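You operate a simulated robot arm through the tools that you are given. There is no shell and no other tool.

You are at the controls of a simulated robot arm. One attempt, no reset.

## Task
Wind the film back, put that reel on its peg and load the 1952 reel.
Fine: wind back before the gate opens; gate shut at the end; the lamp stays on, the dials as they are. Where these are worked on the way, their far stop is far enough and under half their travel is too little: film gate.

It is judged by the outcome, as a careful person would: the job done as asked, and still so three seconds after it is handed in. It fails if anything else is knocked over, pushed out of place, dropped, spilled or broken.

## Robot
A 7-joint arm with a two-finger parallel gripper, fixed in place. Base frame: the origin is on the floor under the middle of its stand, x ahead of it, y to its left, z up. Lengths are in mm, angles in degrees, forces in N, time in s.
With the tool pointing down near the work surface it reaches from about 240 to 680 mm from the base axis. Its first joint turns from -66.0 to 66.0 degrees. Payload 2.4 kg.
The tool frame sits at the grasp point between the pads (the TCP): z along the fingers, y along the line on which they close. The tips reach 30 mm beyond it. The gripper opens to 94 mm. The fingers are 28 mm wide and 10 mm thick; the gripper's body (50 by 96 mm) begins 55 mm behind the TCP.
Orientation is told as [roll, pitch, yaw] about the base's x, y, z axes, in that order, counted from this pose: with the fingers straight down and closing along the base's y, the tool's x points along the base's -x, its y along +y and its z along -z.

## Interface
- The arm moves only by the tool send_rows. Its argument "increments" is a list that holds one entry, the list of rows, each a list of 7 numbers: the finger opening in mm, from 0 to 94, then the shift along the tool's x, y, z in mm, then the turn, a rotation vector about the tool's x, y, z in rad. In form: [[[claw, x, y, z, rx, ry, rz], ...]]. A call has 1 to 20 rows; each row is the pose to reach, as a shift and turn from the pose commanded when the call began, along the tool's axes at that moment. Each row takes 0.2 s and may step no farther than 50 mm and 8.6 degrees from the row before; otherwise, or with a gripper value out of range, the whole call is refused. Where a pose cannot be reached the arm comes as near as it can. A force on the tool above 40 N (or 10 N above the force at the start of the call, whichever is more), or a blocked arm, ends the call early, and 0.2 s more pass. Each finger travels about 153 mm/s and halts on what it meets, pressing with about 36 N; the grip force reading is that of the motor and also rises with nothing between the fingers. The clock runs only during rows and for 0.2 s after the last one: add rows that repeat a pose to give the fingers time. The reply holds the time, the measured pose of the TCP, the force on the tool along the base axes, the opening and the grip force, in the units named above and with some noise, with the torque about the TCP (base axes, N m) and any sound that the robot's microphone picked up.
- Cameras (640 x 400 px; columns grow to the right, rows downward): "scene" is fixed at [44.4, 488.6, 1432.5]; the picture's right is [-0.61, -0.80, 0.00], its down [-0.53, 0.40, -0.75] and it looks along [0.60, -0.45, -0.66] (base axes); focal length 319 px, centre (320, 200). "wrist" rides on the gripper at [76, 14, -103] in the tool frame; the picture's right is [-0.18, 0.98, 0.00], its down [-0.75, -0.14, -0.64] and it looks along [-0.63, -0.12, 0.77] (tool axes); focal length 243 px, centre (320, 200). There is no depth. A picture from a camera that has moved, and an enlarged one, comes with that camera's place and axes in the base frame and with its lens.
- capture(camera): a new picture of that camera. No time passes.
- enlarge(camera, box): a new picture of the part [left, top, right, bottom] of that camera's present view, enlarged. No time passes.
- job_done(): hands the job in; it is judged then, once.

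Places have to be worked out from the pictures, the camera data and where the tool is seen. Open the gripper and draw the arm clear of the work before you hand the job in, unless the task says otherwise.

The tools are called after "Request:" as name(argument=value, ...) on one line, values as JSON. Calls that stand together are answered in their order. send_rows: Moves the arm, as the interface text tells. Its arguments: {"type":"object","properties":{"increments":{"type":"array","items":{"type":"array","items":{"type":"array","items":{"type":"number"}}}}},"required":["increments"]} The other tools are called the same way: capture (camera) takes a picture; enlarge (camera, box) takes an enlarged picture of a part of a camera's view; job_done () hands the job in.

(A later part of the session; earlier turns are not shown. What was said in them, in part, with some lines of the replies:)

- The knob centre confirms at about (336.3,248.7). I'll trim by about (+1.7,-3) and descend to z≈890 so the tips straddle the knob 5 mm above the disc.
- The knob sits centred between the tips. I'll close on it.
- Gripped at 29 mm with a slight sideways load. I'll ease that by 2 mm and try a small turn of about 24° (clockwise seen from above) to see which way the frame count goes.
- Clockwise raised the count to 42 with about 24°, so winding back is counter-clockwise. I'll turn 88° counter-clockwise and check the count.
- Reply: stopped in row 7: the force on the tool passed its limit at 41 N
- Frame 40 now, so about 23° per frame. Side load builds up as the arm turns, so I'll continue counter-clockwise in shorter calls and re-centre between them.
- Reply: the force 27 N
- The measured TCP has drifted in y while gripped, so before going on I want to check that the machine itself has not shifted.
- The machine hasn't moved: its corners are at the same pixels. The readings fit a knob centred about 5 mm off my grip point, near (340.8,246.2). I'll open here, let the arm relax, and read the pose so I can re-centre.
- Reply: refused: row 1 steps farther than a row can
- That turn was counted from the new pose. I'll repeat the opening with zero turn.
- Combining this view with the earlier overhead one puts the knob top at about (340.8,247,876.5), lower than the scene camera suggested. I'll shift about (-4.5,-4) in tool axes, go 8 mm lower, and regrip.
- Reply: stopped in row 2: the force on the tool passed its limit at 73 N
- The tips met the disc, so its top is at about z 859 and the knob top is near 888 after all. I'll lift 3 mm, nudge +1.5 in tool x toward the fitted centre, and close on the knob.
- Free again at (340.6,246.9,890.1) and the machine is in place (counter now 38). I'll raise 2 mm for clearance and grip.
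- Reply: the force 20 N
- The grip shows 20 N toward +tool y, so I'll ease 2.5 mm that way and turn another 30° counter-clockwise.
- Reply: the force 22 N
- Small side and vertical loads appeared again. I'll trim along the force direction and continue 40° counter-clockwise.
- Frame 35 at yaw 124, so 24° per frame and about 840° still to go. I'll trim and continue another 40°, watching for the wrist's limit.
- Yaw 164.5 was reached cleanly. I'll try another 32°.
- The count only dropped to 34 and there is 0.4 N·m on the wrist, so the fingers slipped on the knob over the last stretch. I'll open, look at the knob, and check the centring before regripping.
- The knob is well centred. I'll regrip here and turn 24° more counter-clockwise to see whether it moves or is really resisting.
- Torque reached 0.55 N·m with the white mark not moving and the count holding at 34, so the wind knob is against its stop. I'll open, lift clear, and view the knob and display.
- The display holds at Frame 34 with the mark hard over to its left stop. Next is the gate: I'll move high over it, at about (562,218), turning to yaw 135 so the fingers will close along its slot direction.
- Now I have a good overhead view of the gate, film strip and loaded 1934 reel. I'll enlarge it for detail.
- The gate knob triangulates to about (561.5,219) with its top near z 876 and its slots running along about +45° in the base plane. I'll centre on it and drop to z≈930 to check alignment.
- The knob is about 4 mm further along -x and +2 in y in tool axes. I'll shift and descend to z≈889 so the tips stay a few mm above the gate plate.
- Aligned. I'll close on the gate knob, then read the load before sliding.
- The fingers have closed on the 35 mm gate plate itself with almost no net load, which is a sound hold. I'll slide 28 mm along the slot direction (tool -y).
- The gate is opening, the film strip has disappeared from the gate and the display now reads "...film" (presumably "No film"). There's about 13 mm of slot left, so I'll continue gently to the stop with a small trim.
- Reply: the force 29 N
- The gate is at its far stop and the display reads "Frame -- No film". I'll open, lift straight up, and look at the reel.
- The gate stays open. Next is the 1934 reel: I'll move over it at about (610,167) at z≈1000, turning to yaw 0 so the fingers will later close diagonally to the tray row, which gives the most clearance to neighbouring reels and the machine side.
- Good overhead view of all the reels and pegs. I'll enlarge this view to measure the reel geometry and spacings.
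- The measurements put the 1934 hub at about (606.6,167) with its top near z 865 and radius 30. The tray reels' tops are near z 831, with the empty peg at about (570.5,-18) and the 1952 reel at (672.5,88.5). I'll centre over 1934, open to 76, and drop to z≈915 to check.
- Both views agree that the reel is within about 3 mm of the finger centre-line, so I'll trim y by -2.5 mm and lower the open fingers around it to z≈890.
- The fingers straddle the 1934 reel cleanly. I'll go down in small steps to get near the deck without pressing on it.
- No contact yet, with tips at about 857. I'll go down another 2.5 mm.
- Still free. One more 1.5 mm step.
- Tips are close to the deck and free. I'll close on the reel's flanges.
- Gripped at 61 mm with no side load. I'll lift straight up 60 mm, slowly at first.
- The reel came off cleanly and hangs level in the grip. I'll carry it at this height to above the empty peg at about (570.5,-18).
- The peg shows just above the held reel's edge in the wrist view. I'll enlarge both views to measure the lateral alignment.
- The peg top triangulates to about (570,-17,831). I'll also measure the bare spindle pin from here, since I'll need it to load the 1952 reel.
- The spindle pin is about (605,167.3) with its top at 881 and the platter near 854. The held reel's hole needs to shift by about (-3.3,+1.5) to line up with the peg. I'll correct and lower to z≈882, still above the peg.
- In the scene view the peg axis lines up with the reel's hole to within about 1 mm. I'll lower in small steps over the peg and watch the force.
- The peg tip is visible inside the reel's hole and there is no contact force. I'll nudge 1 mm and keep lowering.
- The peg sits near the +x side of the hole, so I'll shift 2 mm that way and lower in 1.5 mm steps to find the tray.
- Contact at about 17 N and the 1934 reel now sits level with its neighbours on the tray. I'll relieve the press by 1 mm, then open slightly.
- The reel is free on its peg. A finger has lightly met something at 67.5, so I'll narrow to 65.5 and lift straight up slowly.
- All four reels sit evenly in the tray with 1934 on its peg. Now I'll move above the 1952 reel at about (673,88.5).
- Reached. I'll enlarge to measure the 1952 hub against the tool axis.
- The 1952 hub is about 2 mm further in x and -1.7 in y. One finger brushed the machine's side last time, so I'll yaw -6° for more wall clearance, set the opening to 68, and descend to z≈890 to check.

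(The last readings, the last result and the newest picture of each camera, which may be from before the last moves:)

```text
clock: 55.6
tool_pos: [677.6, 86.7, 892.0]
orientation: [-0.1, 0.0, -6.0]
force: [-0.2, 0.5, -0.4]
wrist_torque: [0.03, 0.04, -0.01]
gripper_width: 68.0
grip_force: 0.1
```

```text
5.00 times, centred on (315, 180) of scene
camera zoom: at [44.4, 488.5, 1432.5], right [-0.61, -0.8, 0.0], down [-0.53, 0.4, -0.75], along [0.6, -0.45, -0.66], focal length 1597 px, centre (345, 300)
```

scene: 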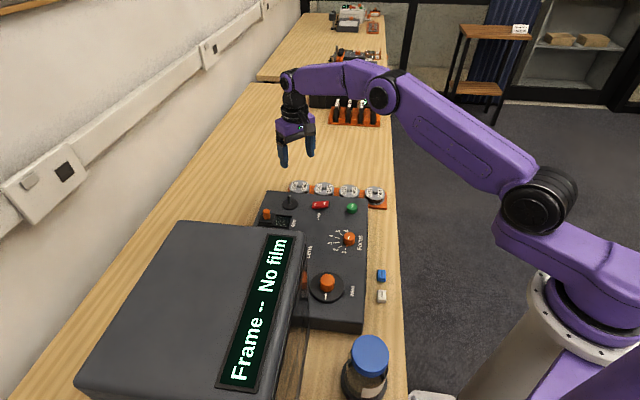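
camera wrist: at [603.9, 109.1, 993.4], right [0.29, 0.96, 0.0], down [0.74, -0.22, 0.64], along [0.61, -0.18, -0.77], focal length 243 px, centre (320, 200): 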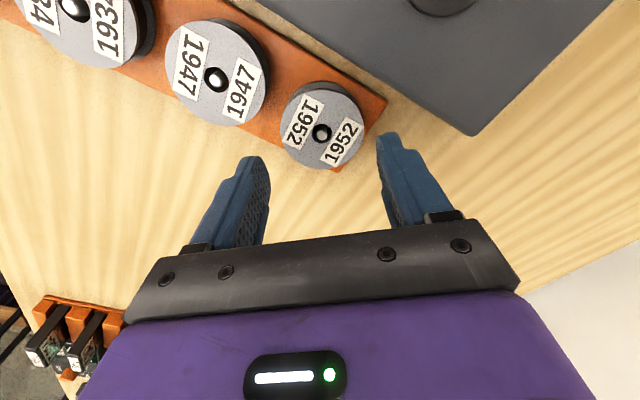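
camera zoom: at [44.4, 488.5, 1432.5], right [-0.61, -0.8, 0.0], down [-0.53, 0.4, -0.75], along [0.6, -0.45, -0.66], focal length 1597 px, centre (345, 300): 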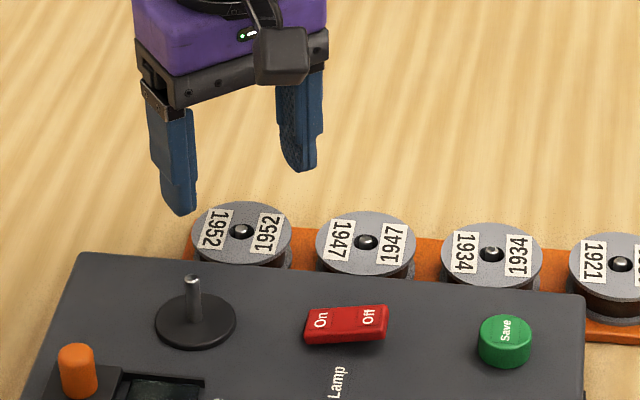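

The reel needs about a +1 mm trim in tool x and y. I'll apply it and go down to z≈862 with tips just above the reel top, then check again.

Request:
send_rows(increments=[[[68, 1, 1.2, 10, 0, 0, 0], [68, 1, 1.2, 20, 0, 0, 0], [68, 1, 1.2, 30, 0, 0, 0], [68, 1, 1.2, 30, 0, 0, 0]]])

Request:
enlarge(camera="wrist", box=[220, 60, 420, 220])

Request:
enlarge(camera="scene", box=[260, 150, 350, 210])

```text
clock: 56.6
tool_pos: [674.3, 88.3, 860.2]
orientation: [-0.2, 0.0, -6.0]
force: [0.1, -0.3, -0.6]
wrist_torque: [-0.02, 0.04, -0.01]
gripper_width: 67.7
grip_force: 0.1
```

```text
2.50 times, centred on (320, 140) of wrist
camera zoom: at [601.3, 110.0, 962.5], right [0.29, 0.96, 0.0], down [0.74, -0.22, 0.64], along [0.61, -0.18, -0.77], focal length 606 px, centre (320, 350)
```

zoom: 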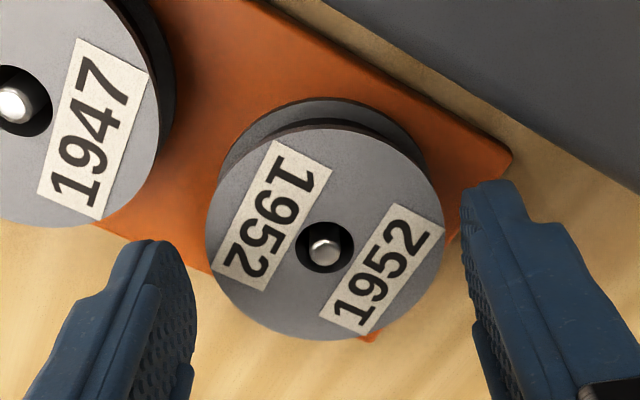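

```text
6.67 times, centred on (305, 180) of scene
camera zoom: at [44.4, 488.5, 1432.5], right [-0.61, -0.8, 0.0], down [-0.53, 0.4, -0.75], along [0.6, -0.45, -0.66], focal length 2130 px, centre (420, 333)
```

zoom: 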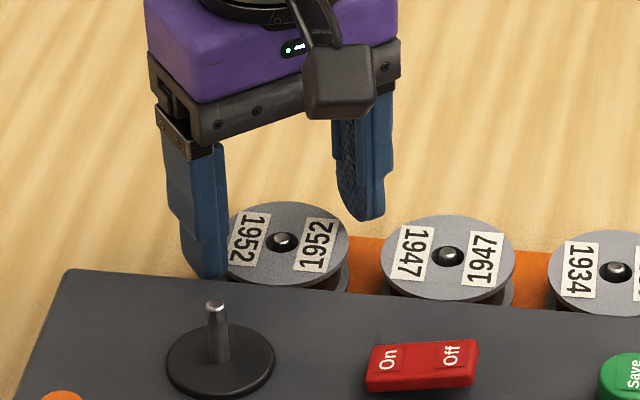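

Centred within about 1 mm. I'll trim y +1.2 and lower around the reel to z≈841.

Request:
send_rows(increments=[[[68, 0, 1.2, 2, 0, 0, 0], [68, 0, 1.2, 6, 0, 0, 0], [68, 0, 1.2, 10, 0, 0, 0], [68, 0, 1.2, 14, 0, 0, 0], [68, 0, 1.2, 18, 0, 0, 0], [68, 0, 1.2, 18, 0, 0, 0]]])

Request:
enlarge(camera="wrist", box=[220, 60, 420, 220])

Request:
enlarge(camera="scene", box=[260, 150, 350, 210])

```text
clock: 58.0
tool_pos: [675.6, 88.4, 843.1]
orientation: [-0.1, 0.1, -6.0]
force: [0.0, 0.2, -0.1]
wrist_torque: [0.0, -0.01, 0.03]
gripper_width: 68.0
grip_force: 0.1
```

```text
2.50 times, centred on (320, 140) of wrist
camera zoom: at [601.8, 111.6, 944.8], right [0.29, 0.96, 0.0], down [0.74, -0.22, 0.64], along [0.61, -0.18, -0.77], focal length 606 px, centre (320, 350)
```

zoom: 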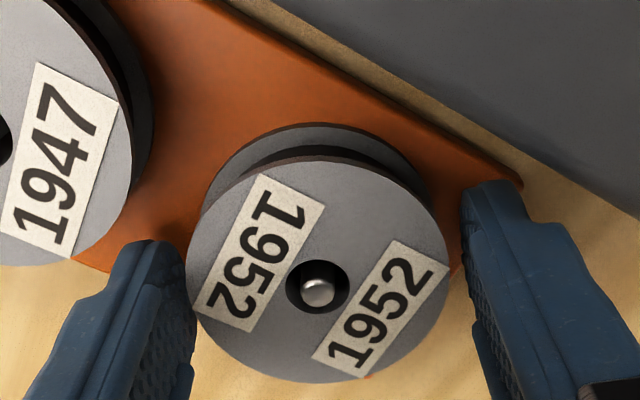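

```text
6.67 times, centred on (305, 180) of scene
camera zoom: at [44.4, 488.6, 1432.5], right [-0.61, -0.8, 0.0], down [-0.53, 0.4, -0.75], along [0.6, -0.45, -0.66], focal length 2130 px, centre (420, 333)
```

zoom: 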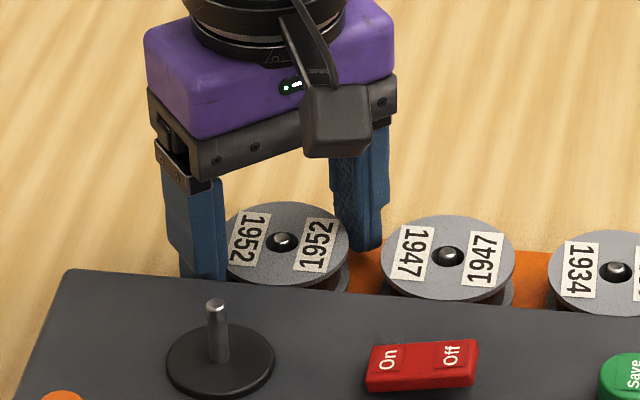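

Both fingers are around the 1952 reel without contact. I'll go 2.5 mm lower and close.

Request:
send_rows(increments=[[[68, 0, 0, 1.3, 0, 0, 0], [68, 0, 0, 2.6, 0, 0, 0], [64, 0, 0, 2.6, 0, 0, 0], [58, 0, 0, 2.6, 0, 0, 0], [50, 0, 0, 2.6, 0, 0, 0], [50, 0, 0, 2.6, 0, 0, 0]]])

Request:
enlarge(camera="wrist", box=[220, 60, 420, 220])

```text
clock: 59.4
tool_pos: [673.9, 88.0, 840.5]
orientation: [-0.1, 0.0, -6.0]
force: [-0.3, 0.3, 0.1]
wrist_torque: [0.06, 0.0, 0.02]
gripper_width: 59.7
grip_force: 36.3
```

```text
2.50 times, centred on (320, 140) of wrist
camera zoom: at [601.4, 111.0, 942.1], right [0.29, 0.96, 0.0], down [0.74, -0.22, 0.64], along [0.61, -0.18, -0.77], focal length 606 px, centre (320, 350)
```

zoom: 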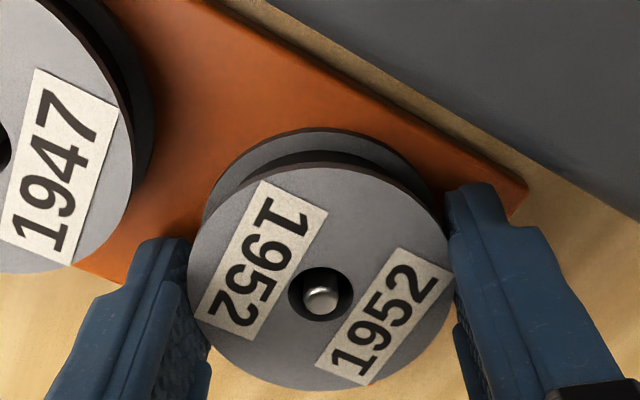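

Gripped at 59.7 mm with no side load. I'll lift straight up to about z 945.

Request:
send_rows(increments=[[[50, 0, 0, -3, 0, 0, 0], [50, 0, 0, -8, 0, 0, 0], [50, 0, 0, -15, 0, 0, 0], [50, 0, 0, -25, 0, 0, 0], [50, 0, 0, -40, 0, 0, 0], [50, 0, 0, -60, 0, 0, 0], [50, 0, 0, -85, 0, 0, 0], [50, 0, 0, -107, 0, 0, 0], [50, 0, 0, -107, 0, 0, 0]]])

Request:
capture(camera="wrist")

Request:
enlarge(camera="scene", box=[250, 130, 400, 220])

```text
clock: 61.4
tool_pos: [674.9, 88.3, 949.2]
orientation: [0.0, 0.0, -6.0]
force: [-0.3, 0.4, -0.6]
wrist_torque: [-0.01, 0.03, -0.01]
gripper_width: 59.5
grip_force: 36.4
```

```text
taken
camera wrist: at [601.4, 111.7, 1051.2], right [0.29, 0.96, 0.0], down [0.74, -0.22, 0.64], along [0.61, -0.18, -0.77], focal length 243 px, centre (320, 200)
```

wrist: 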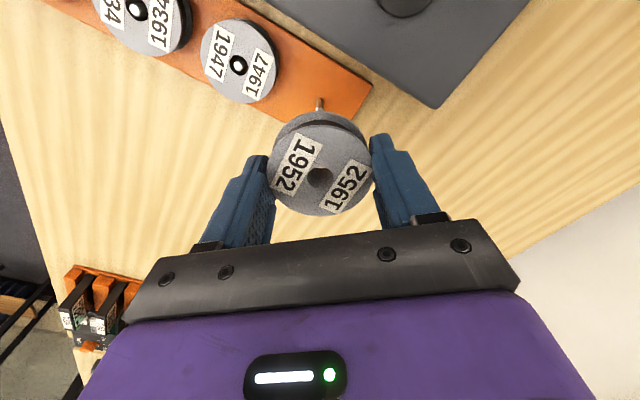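

```text
4.27 times, centred on (325, 175) of scene
camera zoom: at [44.4, 488.6, 1432.5], right [-0.61, -0.8, 0.0], down [-0.53, 0.4, -0.75], along [0.6, -0.45, -0.66], focal length 1363 px, centre (299, 307)
```

zoom: 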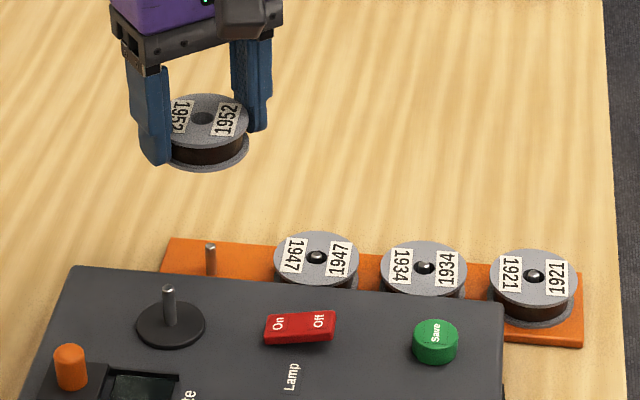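

The 1952 reel lifted cleanly and the other three are undisturbed. I'll measure its hole in the grip with the same zoom as before.

Request:
enlarge(camera="wrist", box=[260, 120, 380, 200])

Request:
enlarge(camera="wrist", box=[270, 70, 370, 130])

```text
5.00 times, centred on (320, 160) of wrist
camera zoom: at [601.4, 111.7, 1051.2], right [0.29, 0.96, 0.0], down [0.74, -0.22, 0.64], along [0.61, -0.18, -0.77], focal length 1213 px, centre (320, 400)
```

zoom: 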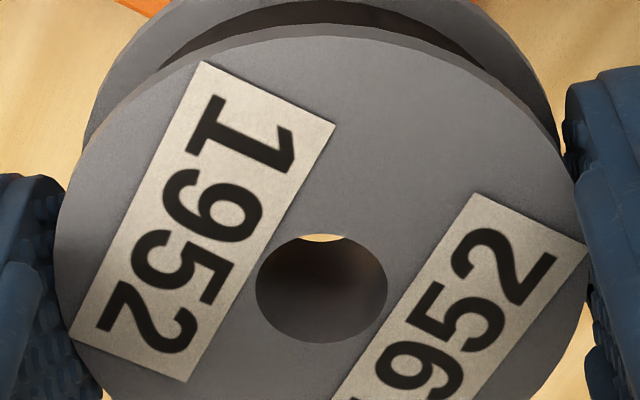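

```text
6.40 times, centred on (320, 100) of wrist
camera zoom: at [601.4, 111.7, 1051.2], right [0.29, 0.96, 0.0], down [0.74, -0.22, 0.64], along [0.61, -0.18, -0.77], focal length 1553 px, centre (320, 840)
```

zoom: 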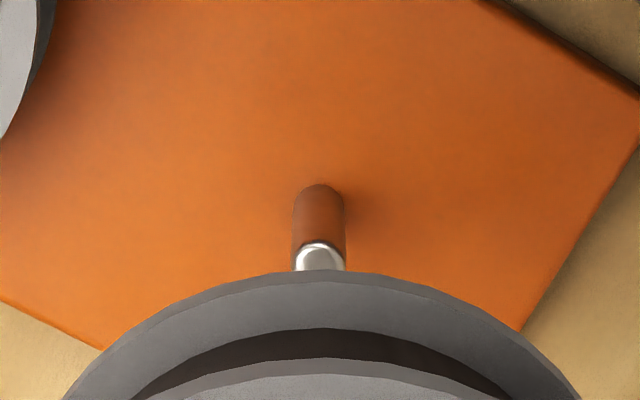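

The reel is held level with its hole about 2 mm toward -x tool from the TCP. I'll raise to z≈1000 and carry it above the spindle at about (605,167).

Request:
send_rows(increments=[[[50, 0, 0, -25, 0, 0, 0], [50, 10, 9, -50, 0, 0, 0], [50, 27, 24, -50, 0, 0, 0], [50, 45, 40, -50, 0, 0, 0], [50, 63, 56.5, -50, 0, 0, 0], [50, 79.6, 71.5, -50, 0, 0, 0], [50, 79.6, 71.5, -50, 0, 0, 0], [50, 79.6, 71.5, -50, 0, 0, 0]]])

Request:
capture(camera="wrist")

Request:
enlarge(camera="wrist", box=[270, 70, 370, 130])

Request:
enlarge(camera="scene", box=[240, 130, 350, 220])

```text
clock: 63.2
tool_pos: [602.2, 168.8, 998.5]
orientation: [-0.1, 0.2, -6.0]
force: [-0.3, -0.2, -0.5]
wrist_torque: [0.0, -0.01, 0.04]
gripper_width: 59.6
grip_force: 36.4
```

```text
taken
camera wrist: at [530.2, 191.8, 1099.0], right [0.29, 0.96, 0.0], down [0.74, -0.22, 0.64], along [0.61, -0.18, -0.77], focal length 243 px, centre (320, 200)
```

wrist: 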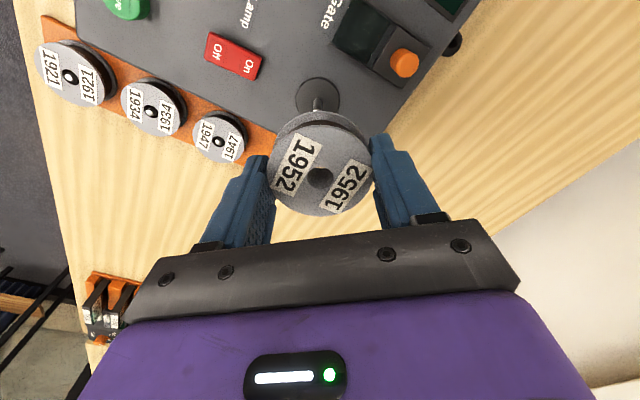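

```text
6.40 times, centred on (320, 100) of wrist
camera zoom: at [530.2, 191.8, 1099.0], right [0.29, 0.96, 0.0], down [0.74, -0.22, 0.64], along [0.61, -0.18, -0.77], focal length 1553 px, centre (320, 840)
```

zoom: 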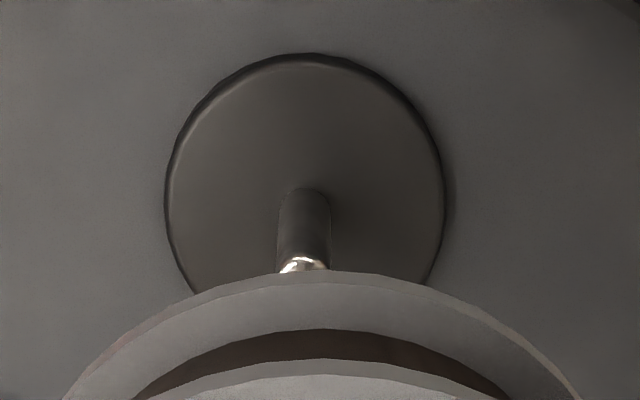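

```text
4.44 times, centred on (295, 175) of scene
camera zoom: at [44.4, 488.6, 1432.5], right [-0.61, -0.8, 0.0], down [-0.53, 0.4, -0.75], along [0.6, -0.45, -0.66], focal length 1420 px, centre (431, 311)
```

zoom: 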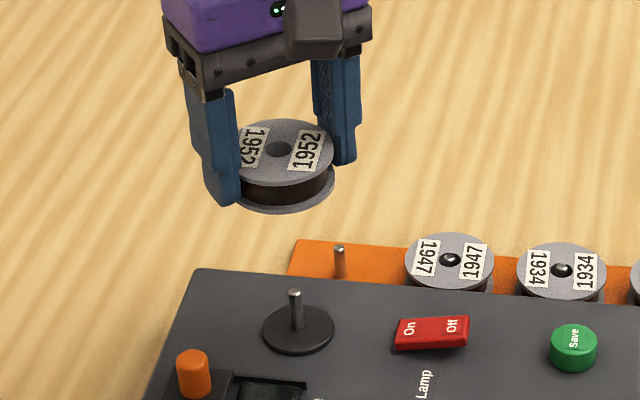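

The wrist and scene views agree the reel should shift about 1.8 mm in -y. Along x it matches the reference alignment. I'll correct and descend to z≈920, just above the pin.

Request:
send_rows(increments=[[[50, 0, -1.8, 15, 0, 0, 0], [50, 0, -1.8, 35, 0, 0, 0], [50, 0, -1.8, 55, 0, 0, 0], [50, 0, -1.8, 70, 0, 0, 0], [50, 0, -1.8, 78, 0, 0, 0], [50, 0, -1.8, 78, 0, 0, 0]]])

Request:
enlarge(camera="wrist", box=[260, 120, 380, 200])

Request:
enlarge(camera="scene", box=[250, 160, 330, 220])

```text
clock: 64.6
tool_pos: [601.8, 168.3, 918.6]
orientation: [-0.2, 0.0, -6.0]
force: [0.1, 1.0, -0.9]
wrist_torque: [0.02, -0.01, 0.0]
gripper_width: 59.2
grip_force: 36.1
```

```text
5.00 times, centred on (320, 160) of wrist
camera zoom: at [529.4, 190.6, 1020.6], right [0.29, 0.96, 0.0], down [0.74, -0.22, 0.64], along [0.61, -0.18, -0.77], focal length 1213 px, centre (320, 400)
```

zoom: 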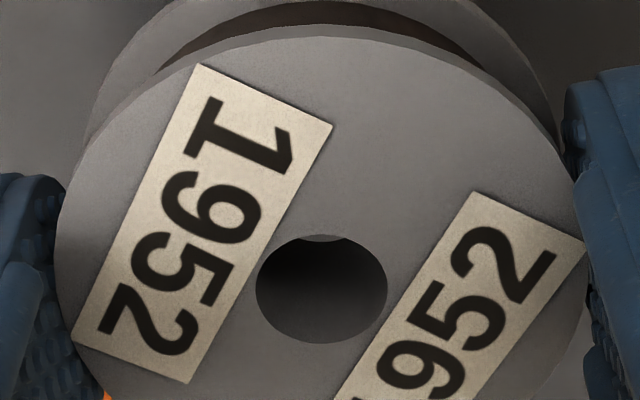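

```text
6.67 times, centred on (290, 190) of scene
camera zoom: at [44.4, 488.6, 1432.5], right [-0.61, -0.8, 0.0], down [-0.53, 0.4, -0.75], along [0.6, -0.45, -0.66], focal length 2130 px, centre (520, 267)
```

zoom: 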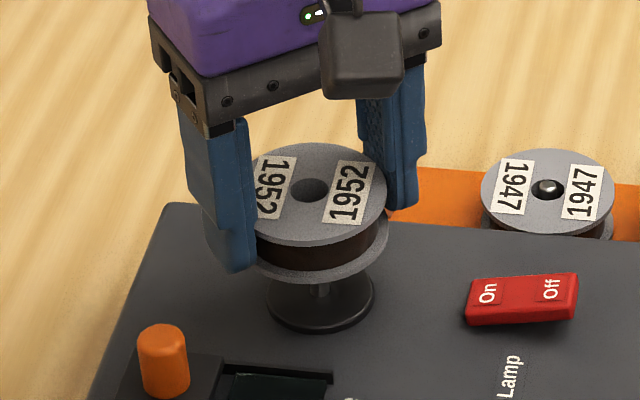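

The scene view shows the hole within about 1 mm of the pin axis. I'll nudge 0.7 mm toward +x and lower slowly onto the pin, watching for contact.

Request:
send_rows(increments=[[[50, -0.7, 0, 2, 0, 0, 0], [50, -0.7, 0, 4, 0, 0, 0], [50, -0.7, 0, 6, 0, 0, 0], [50, -0.7, 0, 8, 0, 0, 0], [50, -0.7, 0, 10, 0, 0, 0], [50, -0.7, 0, 10, 0, 0, 0]]])

Request:
enlarge(camera="wrist", box=[260, 120, 380, 200])

Request:
enlarge(camera="scene", box=[250, 160, 330, 220])

```text
clock: 66.0
tool_pos: [603.3, 167.1, 909.6]
orientation: [-0.1, 0.1, -6.1]
force: [-0.6, -0.5, -1.2]
wrist_torque: [-0.03, -0.03, -0.02]
gripper_width: 59.1
grip_force: 36.0
```

```text
5.00 times, centred on (320, 160) of wrist
camera zoom: at [530.2, 190.0, 1011.4], right [0.29, 0.96, 0.0], down [0.74, -0.22, 0.64], along [0.61, -0.18, -0.77], focal length 1213 px, centre (320, 400)
```

zoom: 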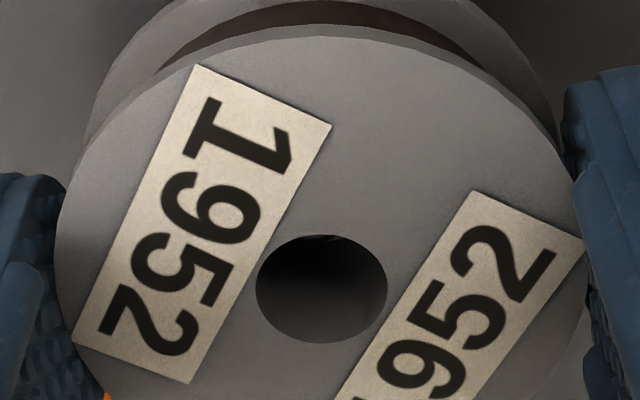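

```text
6.67 times, centred on (290, 190) of scene
camera zoom: at [44.4, 488.6, 1432.5], right [-0.61, -0.8, 0.0], down [-0.53, 0.4, -0.75], along [0.6, -0.45, -0.66], focal length 2130 px, centre (520, 267)
```

zoom: 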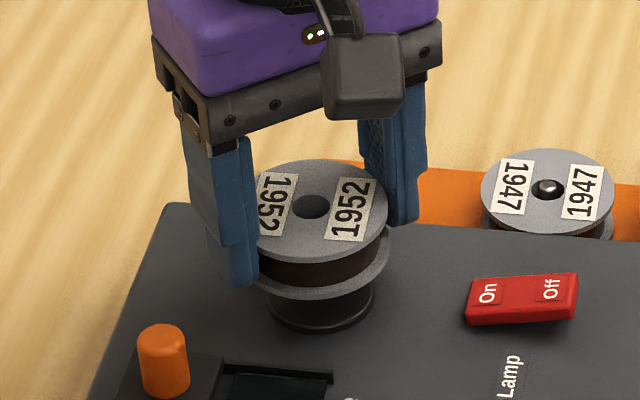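

No contact at z 909.6 and the pin tip is just coming into view in the hole. I'll continue down 8 mm.

Request:
send_rows(increments=[[[50, 0, 0, 2, 0, 0, 0], [50, 0, 0, 4, 0, 0, 0], [50, 0, 0, 6, 0, 0, 0], [50, 0, 0, 8, 0, 0, 0], [50, 0, 0, 8, 0, 0, 0]]])

Request:
enlarge(camera="wrist", box=[260, 120, 380, 200])

Request:
enlarge(camera="scene", box=[250, 160, 330, 220])

```text
clock: 67.2
tool_pos: [602.5, 166.4, 903.6]
orientation: [-0.1, 0.0, -6.0]
force: [0.9, -0.7, -1.0]
wrist_torque: [0.0, 0.01, 0.01]
gripper_width: 58.9
grip_force: 36.3
```

```text
5.00 times, centred on (320, 160) of wrist
camera zoom: at [530.0, 188.1, 1004.4], right [0.29, 0.96, 0.0], down [0.74, -0.22, 0.64], along [0.61, -0.18, -0.77], focal length 1213 px, centre (320, 400)
```

zoom: 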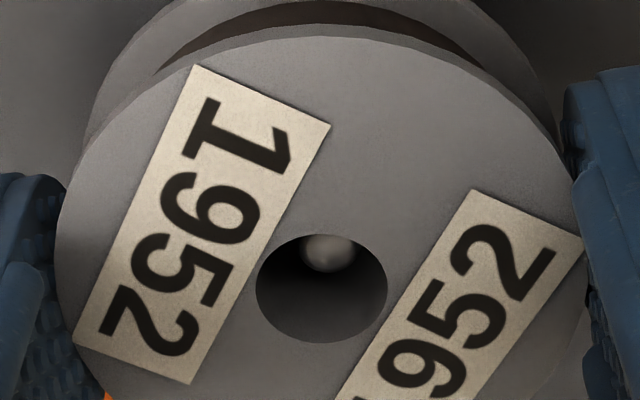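

```text
6.67 times, centred on (290, 190) of scene
camera zoom: at [44.4, 488.6, 1432.5], right [-0.61, -0.8, 0.0], down [-0.53, 0.4, -0.75], along [0.6, -0.45, -0.66], focal length 2130 px, centre (520, 267)
```

zoom: 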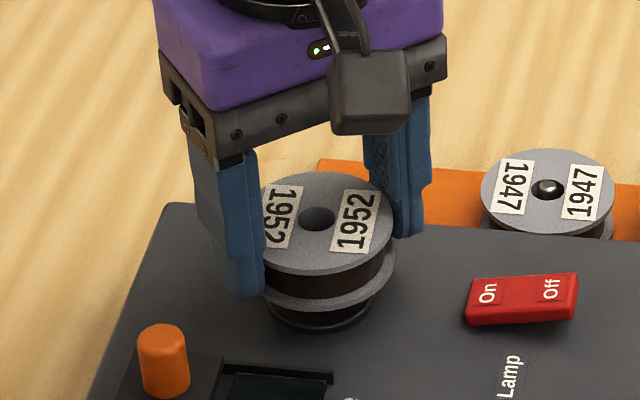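

The pin is inside the hole, about 1.8 mm toward one side. I'll shift 1.3 mm to centre it and lower to near seating.

Request:
send_rows(increments=[[[50, -1.3, 0.4, 0, 0, 0, 0], [50, -1.3, 0.4, 3, 0, 0, 0], [50, -1.3, 0.4, 6, 0, 0, 0], [50, -1.3, 0.4, 9, 0, 0, 0], [50, -1.3, 0.4, 12, 0, 0, 0], [50, -1.3, 0.4, 12, 0, 0, 0]]])

Request:
enlarge(camera="wrist", box=[260, 120, 380, 200])

Request:
enlarge(camera="scene", box=[250, 160, 330, 220])

```text
clock: 68.6
tool_pos: [603.9, 166.4, 889.7]
orientation: [-0.1, 0.1, -6.0]
force: [0.4, -0.4, 0.2]
wrist_torque: [0.04, -0.04, -0.02]
gripper_width: 58.9
grip_force: 36.1
```

```text
5.00 times, centred on (320, 160) of wrist
camera zoom: at [531.0, 188.8, 991.2], right [0.29, 0.96, 0.0], down [0.74, -0.22, 0.64], along [0.61, -0.18, -0.77], focal length 1213 px, centre (320, 400)
```

zoom: 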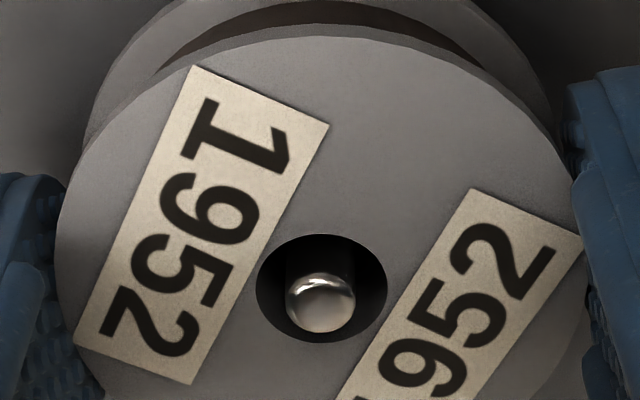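

```text
6.67 times, centred on (290, 190) of scene
camera zoom: at [44.4, 488.6, 1432.5], right [-0.61, -0.8, 0.0], down [-0.53, 0.4, -0.75], along [0.6, -0.45, -0.66], focal length 2130 px, centre (520, 267)
```

zoom: 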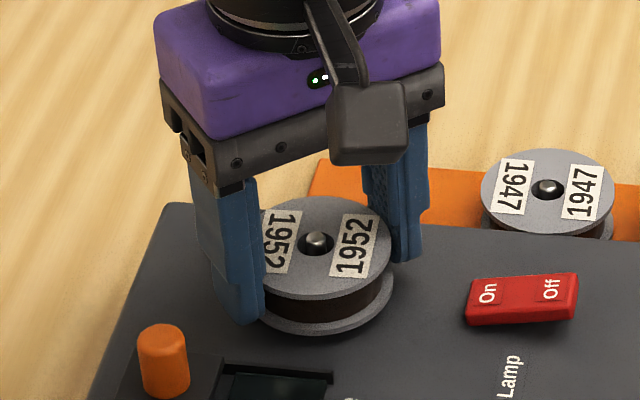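

The pin is through the hole and centred. I'll lower the last few millimetres in 1 mm steps until it seats.

Request:
send_rows(increments=[[[50, 0, 0, 1, 0, 0, 0], [50, 0, 0, 2, 0, 0, 0], [50, 0, 0, 3, 0, 0, 0], [50, 0, 0, 3, 0, 0, 0]]])

```text
clock: 69.6
tool_pos: [605.3, 166.1, 886.7]
orientation: [-0.1, 0.0, -6.1]
force: [0.4, -0.4, 0.3]
wrist_torque: [0.0, -0.01, 0.02]
gripper_width: 58.7
grip_force: 36.0
```

No contact yet; two more 1 mm steps.

Request:
send_rows(increments=[[[50, 0, 0, 1, 0, 0, 0], [50, 0, 0, 2, 0, 0, 0], [50, 0, 0, 2, 0, 0, 0]]])

Request:
enlarge(camera="scene", box=[250, 160, 330, 220])

```text
clock: 70.4
tool_pos: [606.5, 166.6, 886.1]
orientation: [0.0, -0.1, -6.1]
force: [-1.1, 0.9, 13.6]
wrist_torque: [0.08, 0.04, 0.06]
gripper_width: 57.0
grip_force: 36.6
```

```text
6.67 times, centred on (290, 190) of scene
camera zoom: at [44.1, 488.5, 1432.5], right [-0.61, -0.8, 0.0], down [-0.53, 0.4, -0.75], along [0.6, -0.45, -0.66], focal length 2130 px, centre (520, 267)
```

zoom: 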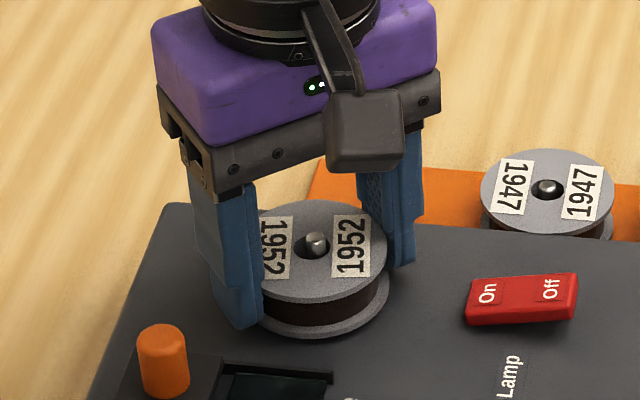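

Seating contact at about 14 N with the reel flat on the platter. I'll relieve 1 mm and open gently.

Request:
send_rows(increments=[[[57, 0, 0, -1, 0, 0, 0], [62, 0, 0, -1, 0, 0, 0], [68, 0, 0, -1, 0, 0, 0], [74, 0, 0, -1, 0, 0, 0], [74, 0, 0, -1, 0, 0, 0]]])

Request:
enlarge(camera="wrist", box=[220, 60, 420, 220])

Request:
enlarge(camera="scene", box=[250, 160, 330, 220])

```text
clock: 71.6
tool_pos: [605.8, 167.5, 886.9]
orientation: [-0.1, 0.0, -5.9]
force: [-0.3, 0.3, -0.8]
wrist_torque: [-0.02, -0.03, 0.01]
gripper_width: 74.0
grip_force: 0.1
```

```text
2.50 times, centred on (320, 140) of wrist
camera zoom: at [532.5, 189.1, 987.6], right [0.29, 0.96, 0.0], down [0.74, -0.22, 0.64], along [0.61, -0.18, -0.77], focal length 606 px, centre (320, 350)
```

zoom: 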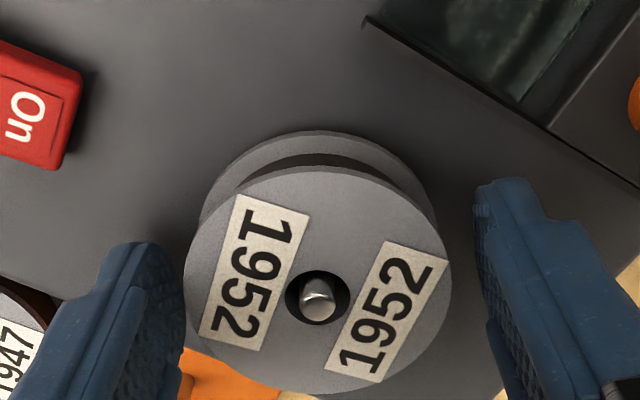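

```text
6.67 times, centred on (290, 190) of scene
camera zoom: at [44.4, 488.6, 1432.5], right [-0.61, -0.8, 0.0], down [-0.53, 0.4, -0.75], along [0.6, -0.45, -0.66], focal length 2130 px, centre (520, 267)
```

zoom: 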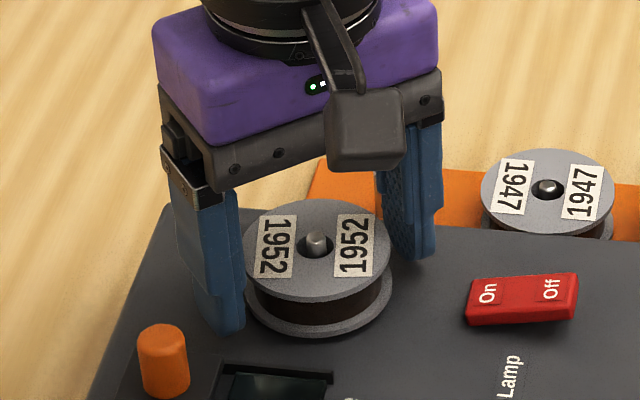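

The 1952 reel sits flat on the spindle with the fingers clear of it. I'll lift straight up.

Request:
send_rows(increments=[[[74, 0, 0, -5, 0, 0, 0], [74, 0, 0, -15, 0, 0, 0], [74, 0, 0, -30, 0, 0, 0], [74, 0, 0, -50, 0, 0, 0], [74, 0, 0, -75, 0, 0, 0], [74, 0, 0, -100, 0, 0, 0], [74, 0, 0, -100, 0, 0, 0]]])

Request:
capture(camera="wrist")

Request:
capture(camera="scene")

Request:
enlarge(camera="scene", box=[240, 160, 400, 260])

```text
clock: 73.2
tool_pos: [606.5, 167.2, 987.1]
orientation: [-0.1, 0.1, -6.0]
force: [-1.3, 0.6, 0.6]
wrist_torque: [0.01, 0.02, -0.02]
gripper_width: 74.0
grip_force: 0.1
```

```text
taken
camera wrist: at [533.8, 188.8, 1088.7], right [0.29, 0.96, 0.0], down [0.74, -0.22, 0.64], along [0.61, -0.18, -0.77], focal length 243 px, centre (320, 200)
```

wrist: 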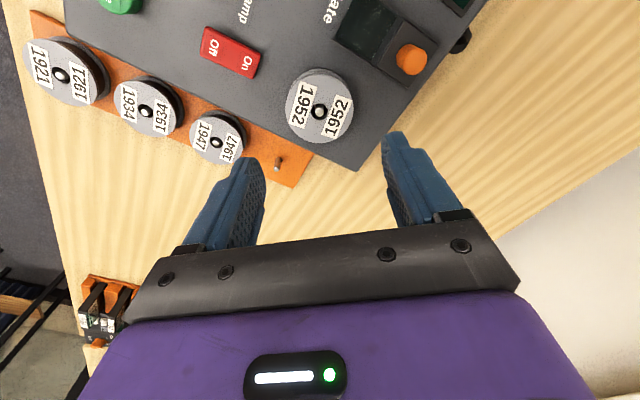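

```text
taken
```

scene: 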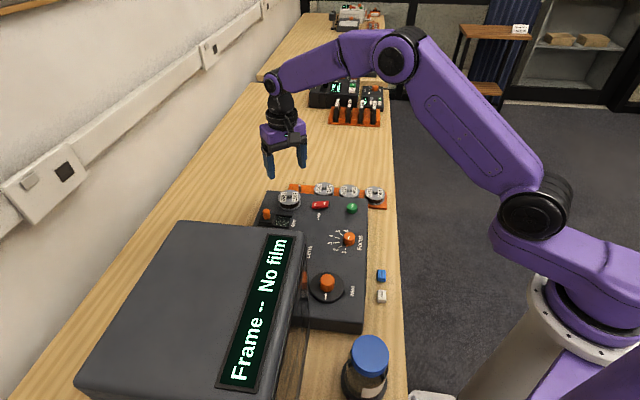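

```text
4.00 times, centred on (320, 210) of scene
camera zoom: at [44.4, 488.5, 1432.5], right [-0.61, -0.8, 0.0], down [-0.53, 0.4, -0.75], along [0.6, -0.45, -0.66], focal length 1278 px, centre (320, 160)
```

zoom: 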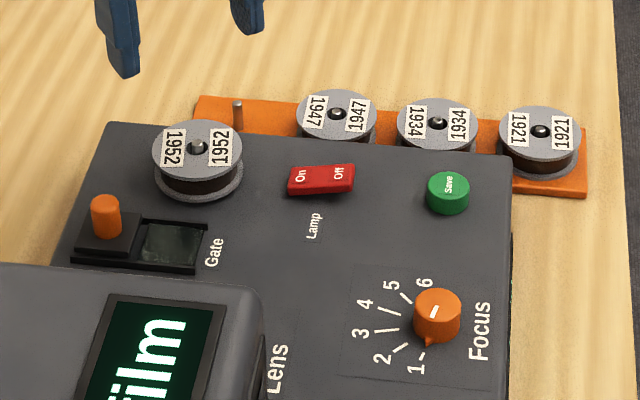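

The 1952 reel is loaded, the other reels are on their pegs, and the gate is still open. I'll return above the gate at about (585,251) with the earlier yaw of 134° to shut it.

Request:
send_rows(increments=[[[60, 1.6, 4.2, 0, 0, 0, -0.13], [55, 3.2, 8.5, 0, 0, 0, -0.26], [50, 4.8, 12.7, 0, 0, 0, -0.39], [50, 6.3, 16.9, 0, 0, 0, -0.52], [50, 7.9, 21.1, 0, 0, 0, -0.65], [50, 9.5, 25.4, 0, 0, 0, -0.78], [50, 11.1, 29.6, 0, 0, 0, -0.91], [50, 12.7, 33.8, 0, 0, 0, -1.04], [50, 14.3, 38, 0, 0, 0, -1.17], [50, 15.8, 42.3, 0, 0, 0, -1.3], [50, 17.4, 46.5, 0, 0, 0, -1.43], [50, 19, 50.7, 0, 0, 0, -1.56], [50, 20.6, 55, 0, 0, 0, -1.69], [50, 22.2, 59.2, 0, 0, 0, -1.82], [50, 23.8, 63.4, 0, 0, 0, -1.95], [50, 25.3, 67.6, 0, 0, 0, -2.08], [50, 27, 71.9, 0, 0, 0, -2.21], [50, 28.5, 76.1, 0, 0, 0, -2.34], [50, 30.1, 80.3, 0, 0, 0, -2.443], [50, 30.1, 80.3, 0, 0, 0, -2.443]]])

Request:
capture(camera="wrist")

Request:
enlarge(camera="wrist", box=[220, 30, 420, 190])

```text
clock: 77.4
tool_pos: [583.3, 250.1, 984.7]
orientation: [0.1, 0.0, 134.1]
force: [-0.9, -0.5, -1.1]
wrist_torque: [0.0, 0.03, -0.03]
gripper_width: 49.8
grip_force: 0.0
```

```text
taken
camera wrist: at [627.5, 185.6, 1087.1], right [-0.83, -0.55, 0.0], down [-0.42, 0.64, 0.64], along [-0.35, 0.53, -0.77], focal length 243 px, centre (320, 200)
```

wrist: 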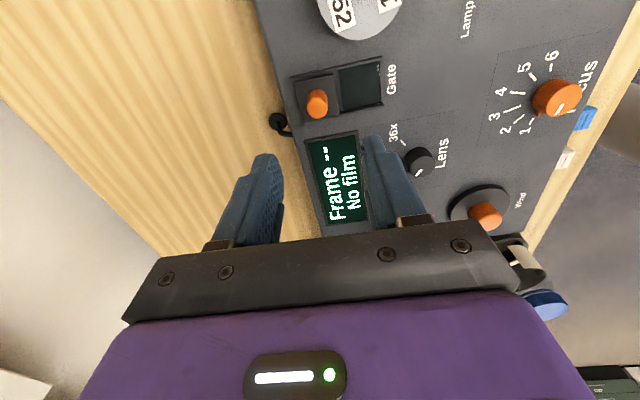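

```text
2.50 times, centred on (320, 110) of wrist
camera zoom: at [627.5, 185.6, 1087.1], right [-0.83, -0.55, 0.0], down [-0.42, 0.64, 0.64], along [-0.35, 0.53, -0.77], focal length 606 px, centre (320, 425)
```

zoom: 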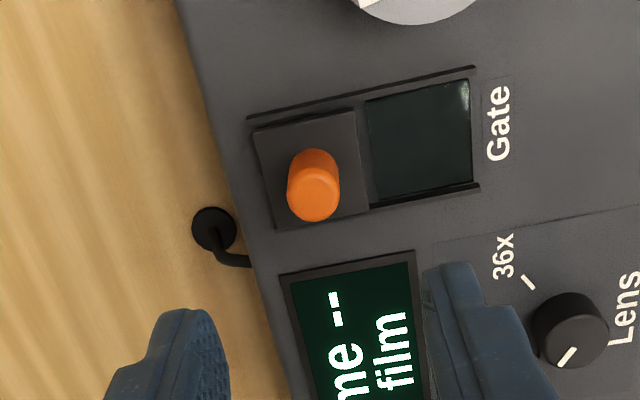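

The gate plate is under the fingers, with the knob about 4 mm toward +x tool. I'll trim and descend in stages to z≈890.

Request:
send_rows(increments=[[[50, 3, -0.5, 25, 0, 0, 0], [50, 3, -0.5, 50, 0, 0, 0], [50, 3, -0.5, 70, 0, 0, 0], [50, 3, -0.5, 80, 0, 0, 0], [50, 3, -0.5, 80, 0, 0, 0]]])

Request:
enlarge(camera="wrist", box=[220, 60, 420, 220])

Request:
enlarge(camera="scene", box=[240, 160, 340, 230])

```text
clock: 78.6
tool_pos: [583.9, 246.4, 905.1]
orientation: [0.1, 0.0, 133.9]
force: [0.0, 0.2, -0.1]
wrist_torque: [-0.01, 0.0, 0.02]
gripper_width: 50.1
grip_force: 0.1
```

```text
2.50 times, centred on (320, 140) of wrist
camera zoom: at [628.6, 182.1, 1006.4], right [-0.84, -0.55, 0.0], down [-0.42, 0.64, 0.64], along [-0.35, 0.54, -0.77], focal length 606 px, centre (320, 350)
```

zoom: 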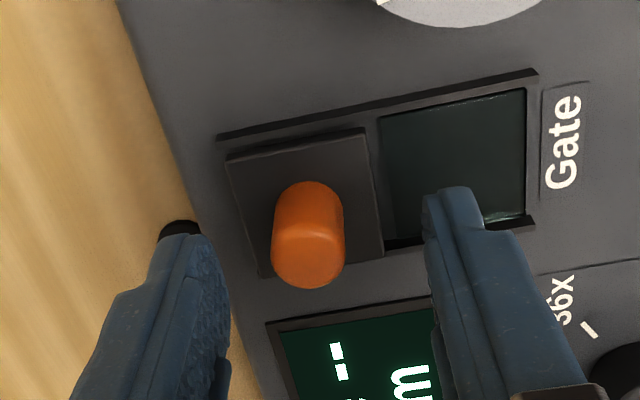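

```text
5.71 times, centred on (290, 195) of scene
camera zoom: at [44.4, 488.5, 1432.5], right [-0.61, -0.8, 0.0], down [-0.53, 0.4, -0.75], along [0.6, -0.45, -0.66], focal length 1825 px, centre (491, 229)
```

zoom: 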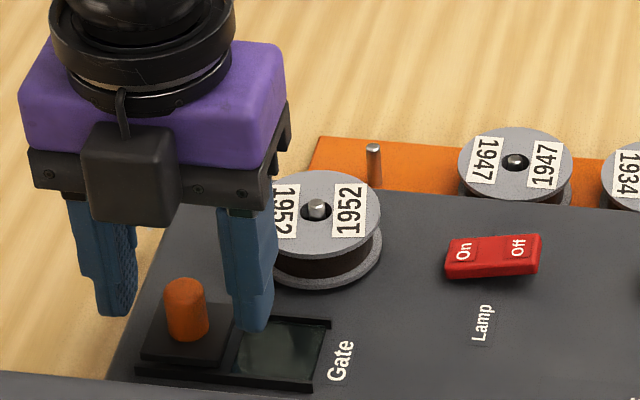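

I'll shift 3 mm along -y tool to centre on the plate and lower to z≈889.5, then check.

Request:
send_rows(increments=[[[50, 0, -3, 4, 0, 0, 0], [50, 0, -3, 9, 0, 0, 0], [50, 0, -3, 13, 0, 0, 0], [50, 0, -3, 15.5, 0, 0, 0], [50, 0, -3, 15.5, 0, 0, 0]]])

Request:
enlarge(camera="wrist", box=[220, 60, 420, 220])

```text
clock: 79.8
tool_pos: [587.1, 249.8, 890.2]
orientation: [0.1, 0.0, 133.9]
force: [0.4, 0.5, -0.9]
wrist_torque: [0.01, -0.03, -0.01]
gripper_width: 50.1
grip_force: 0.0
```

```text
2.50 times, centred on (320, 140) of wrist
camera zoom: at [631.8, 184.6, 992.6], right [-0.84, -0.55, 0.0], down [-0.42, 0.64, 0.64], along [-0.35, 0.54, -0.77], focal length 606 px, centre (320, 350)
```

zoom: 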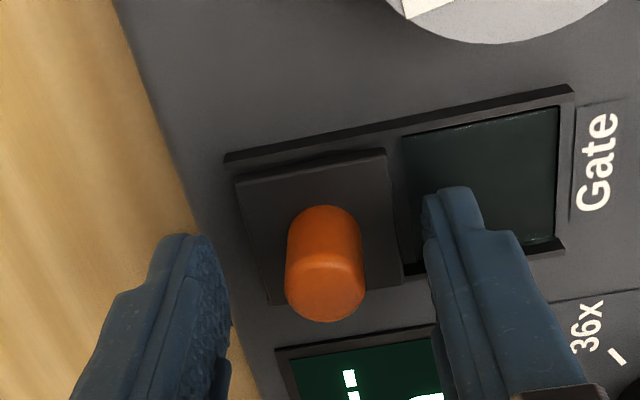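

Aligned. I'll close on the plate.

Request:
send_rows(increments=[[[40, 0, 0, 0.5, 0, 0, 0], [30, 0, 0, 0.5, 0, 0, 0], [15, 0, 0, 0.5, 0, 0, 0], [15, 0, 0, 0.5, 0, 0, 0]]])

```text
clock: 80.8
tool_pos: [587.1, 249.0, 890.6]
orientation: [0.1, 0.1, 134.1]
force: [-5.7, -4.6, 5.3]
wrist_torque: [-0.03, 0.47, 1.17]
gripper_width: 35.4
grip_force: 45.3
```

Holding the plate at 35 mm. I'll slide it back along +y tool 30 mm with a 1° yaw trim.

Request:
send_rows(increments=[[[15, 0, 1, 0, 0, 0, -0.02], [15, 0, 8, 0, 0, 0, -0.02], [15, 0, 16, 0, 0, 0, -0.02], [15, 0, 24, 0, 0, 0, -0.02], [15, 0, 31, 0, 0, 0, -0.02], [15, 0, 31, 0, 0, 0, -0.02]]])

Request:
enlarge(camera="wrist", box=[220, 60, 420, 220])

Request:
enlarge(camera="scene", box=[240, 160, 340, 230])

```text
clock: 82.2
tool_pos: [565.9, 228.3, 891.6]
orientation: [0.0, 0.1, 135.1]
force: [1.1, -0.9, 7.1]
wrist_torque: [-0.08, -0.23, -0.14]
gripper_width: 35.2
grip_force: 44.6
```

```text
2.50 times, centred on (320, 140) of wrist
camera zoom: at [611.1, 163.6, 991.9], right [-0.82, -0.57, 0.0], down [-0.43, 0.63, 0.64], along [-0.36, 0.53, -0.77], focal length 606 px, centre (320, 350)
```

zoom: 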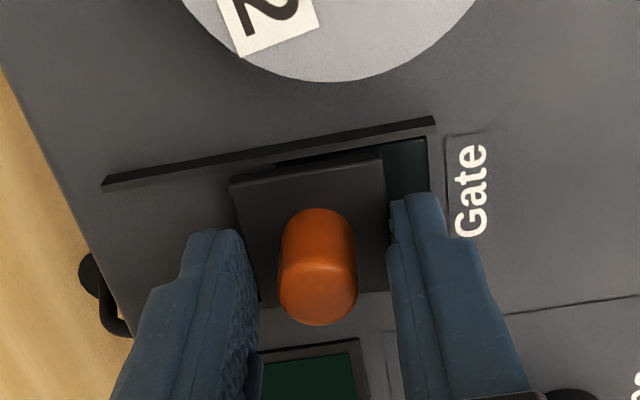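

```text
5.71 times, centred on (290, 195) of scene
camera zoom: at [44.3, 488.5, 1432.5], right [-0.61, -0.8, 0.0], down [-0.53, 0.4, -0.75], along [0.6, -0.45, -0.66], focal length 1825 px, centre (491, 229)
```

zoom: 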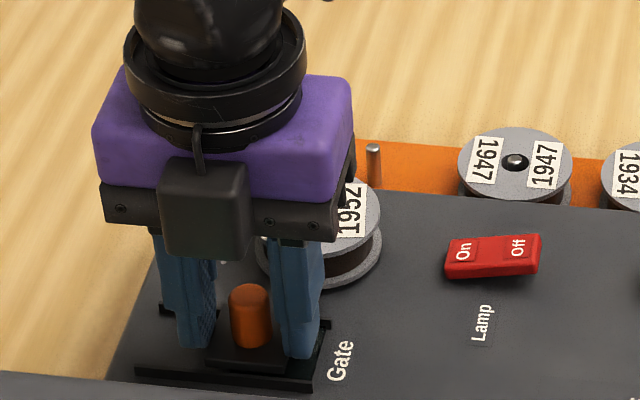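

About 9 mm remains. I'll continue gently to the closed stop.

Request:
send_rows(increments=[[[15, 0, 4, -0.5, 0, 0, 0], [15, 0, 7, -0.5, 0, 0, 0], [15, 0, 9, -0.5, 0, 0, 0], [15, 0, 11, -0.5, 0, 0, 0], [15, 0, 12.5, -0.5, 0, 0, 0], [15, 0, 12.5, -0.5, 0, 0, 0]]])

Request:
enlarge(camera="wrist", box=[220, 60, 420, 220])

Request:
enlarge(camera="scene", box=[80, 170, 400, 390])

```text
clock: 83.6
tool_pos: [558.1, 217.8, 889.1]
orientation: [-0.1, 0.1, 135.0]
force: [12.0, -0.9, -1.7]
wrist_torque: [0.24, -0.38, -0.22]
gripper_width: 35.0
grip_force: 45.3
```

```text
2.50 times, centred on (320, 140) of wrist
camera zoom: at [602.7, 155.2, 991.8], right [-0.82, -0.57, 0.0], down [-0.43, 0.63, 0.64], along [-0.36, 0.53, -0.77], focal length 606 px, centre (320, 350)
```

zoom: 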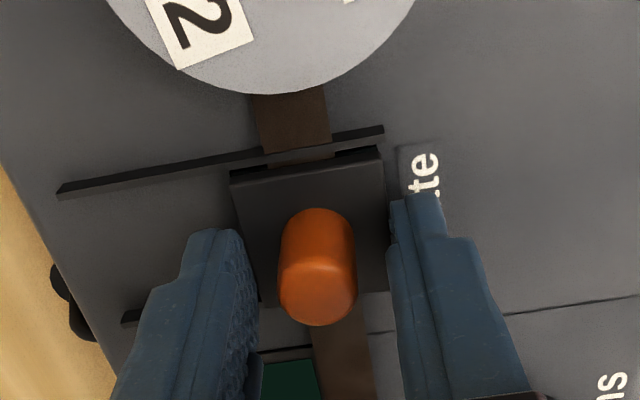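

```text
1.82 times, centred on (240, 280) of scene
camera zoom: at [44.7, 488.5, 1432.5], right [-0.61, -0.8, 0.0], down [-0.53, 0.4, -0.75], along [0.6, -0.45, -0.66], focal length 581 px, centre (466, 54)
```

zoom: 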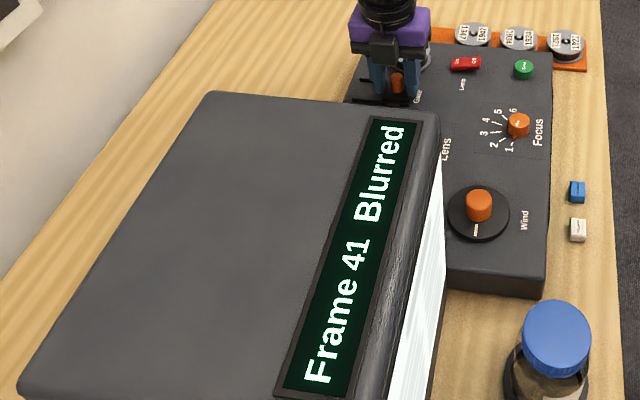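

The gate is shut: the film is threaded through it again and the display reads "Frame 41 Blurred" for the new reel. I'll open and lift clear.

Request:
send_rows(increments=[[[35, 0, -0.5, 0, 0, 0, 0], [50, 0, -0.5, 0, 0, 0, 0], [50, 0, -0.5, 0, 0, 0, 0], [50, 0, -0.5, -20, 0, 0, 0], [50, 0, -0.5, -50, 0, 0, 0], [50, 0, -0.5, -90, 0, 0, 0], [50, 0, -0.5, -120, 0, 0, 0], [50, 0, -0.5, -120, 0, 0, 0]]])

Request:
capture(camera="wrist")

Request:
enlarge(camera="scene", box=[230, 160, 410, 340])

```text
clock: 85.4
tool_pos: [556.7, 218.6, 1009.4]
orientation: [0.0, 0.0, 135.2]
force: [-0.1, -0.2, 0.3]
wrist_torque: [0.02, 0.02, 0.02]
gripper_width: 49.9
grip_force: 0.0
```

```text
taken
camera wrist: at [601.8, 156.1, 1111.4], right [-0.82, -0.57, 0.0], down [-0.43, 0.63, 0.64], along [-0.36, 0.53, -0.77], focal length 243 px, centre (320, 200)
```

wrist: 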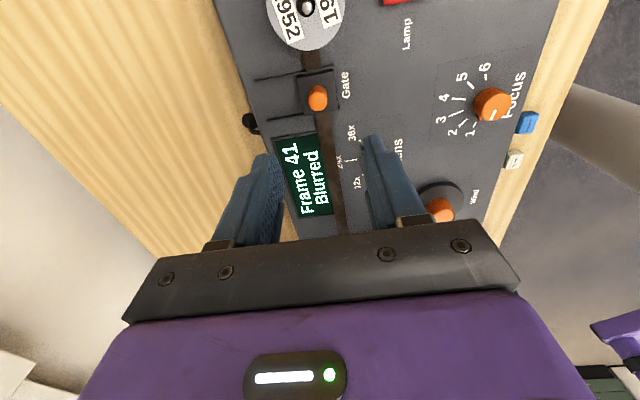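

```text
2.22 times, centred on (320, 250) of scene
camera zoom: at [44.4, 488.5, 1432.5], right [-0.61, -0.8, 0.0], down [-0.53, 0.4, -0.75], along [0.6, -0.45, -0.66], focal length 710 px, centre (320, 89)
```

zoom: 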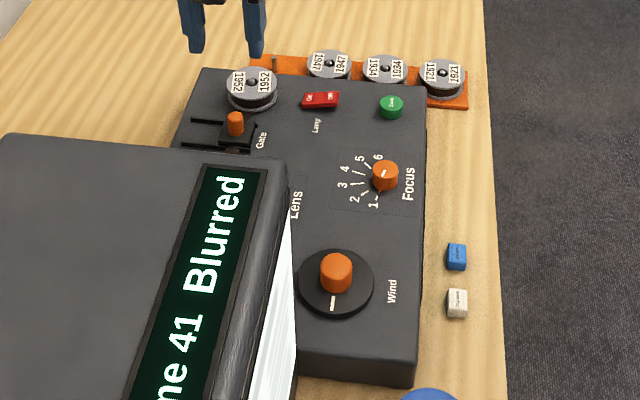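

Everything is in place: gate shut, 1952 loaded, 1934 on its peg, lamp on, focus and lens dials unchanged. I'll draw the arm back and up, clear of the work.

Request:
send_rows(increments=[[[60, 0, 0, -30, 0, 0, 0], [60, 5, 30, -50, 0, 0, 0], [60, 11, 68, -55, 0, 0, 0], [60, 17, 108, -55, 0, 0, 0], [60, 23, 148, -55, 0, 0, 0], [60, 29, 188, -55, 0, 0, 0], [60, 35, 228, -55, 0, 0, 0], [60, 40, 264, -55, 0, 0, 0], [60, 44, 294, -55, 0, 0, 0], [60, 44, 294, -55, 0, 0, 0]]])

Request:
capture(camera="scene")

Request:
enlarge(camera="scene", box=[240, 160, 400, 260])

```text
clock: 87.6
tool_pos: [381.7, -17.7, 1063.8]
orientation: [0.2, 0.0, 135.1]
force: [-0.1, -0.3, -0.9]
wrist_torque: [-0.01, 0.01, 0.0]
gripper_width: 60.0
grip_force: 0.1
```

```text
taken
```

scene: 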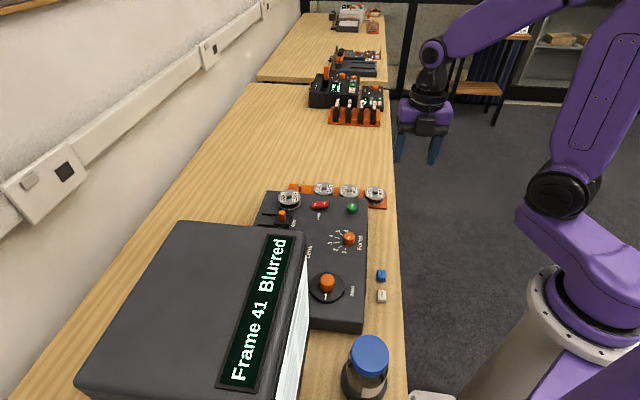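

```text
4.00 times, centred on (320, 210) of scene
camera zoom: at [44.4, 488.5, 1432.5], right [-0.61, -0.8, 0.0], down [-0.53, 0.4, -0.75], along [0.6, -0.45, -0.66], focal length 1278 px, centre (320, 160)
```

zoom: 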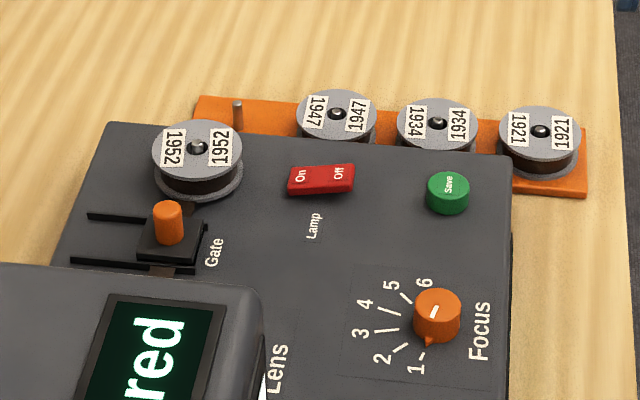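

The final views show the 1952 reel on the spindle, 1934 on its own peg, the gate shut, the lamp on and the Focus dial unchanged. The arm is clear with the gripper open, so I'm handing the job in.

Request:
job_done()

```text
The job is handed in.
```

The film is wound back, the 1934 reel is on its own peg, and the 1952 reel is loaded with the gate shut. I handed the job in with the gripper open and the arm drawn clear.

- **Winding back:** I turned the wind knob counter-clockwise until it stopped, which took the display from Frame 41 down to Frame 34, not to zero. It would not turn further, even at 0.55 N·m, so I took that as fully wound back. This was before the gate was opened.
- **Gate:** It went to its far stop to change reels and back to its closed stop at the end. With it shut, the display reads "Frame 41 Blurred" for the new reel.
- **Lamp and dials:** The lamp is still on, and the focus and lens dials look unchanged.
- **Contacts along the way:** The fingertips once pressed on the wind disc with 73 N before the arm stopped itself. A finger also lightly touched something, probably the machine's side, while releasing the 1934 reel. Neither left any change I could see, and the other reels and loose items look undisturbed.
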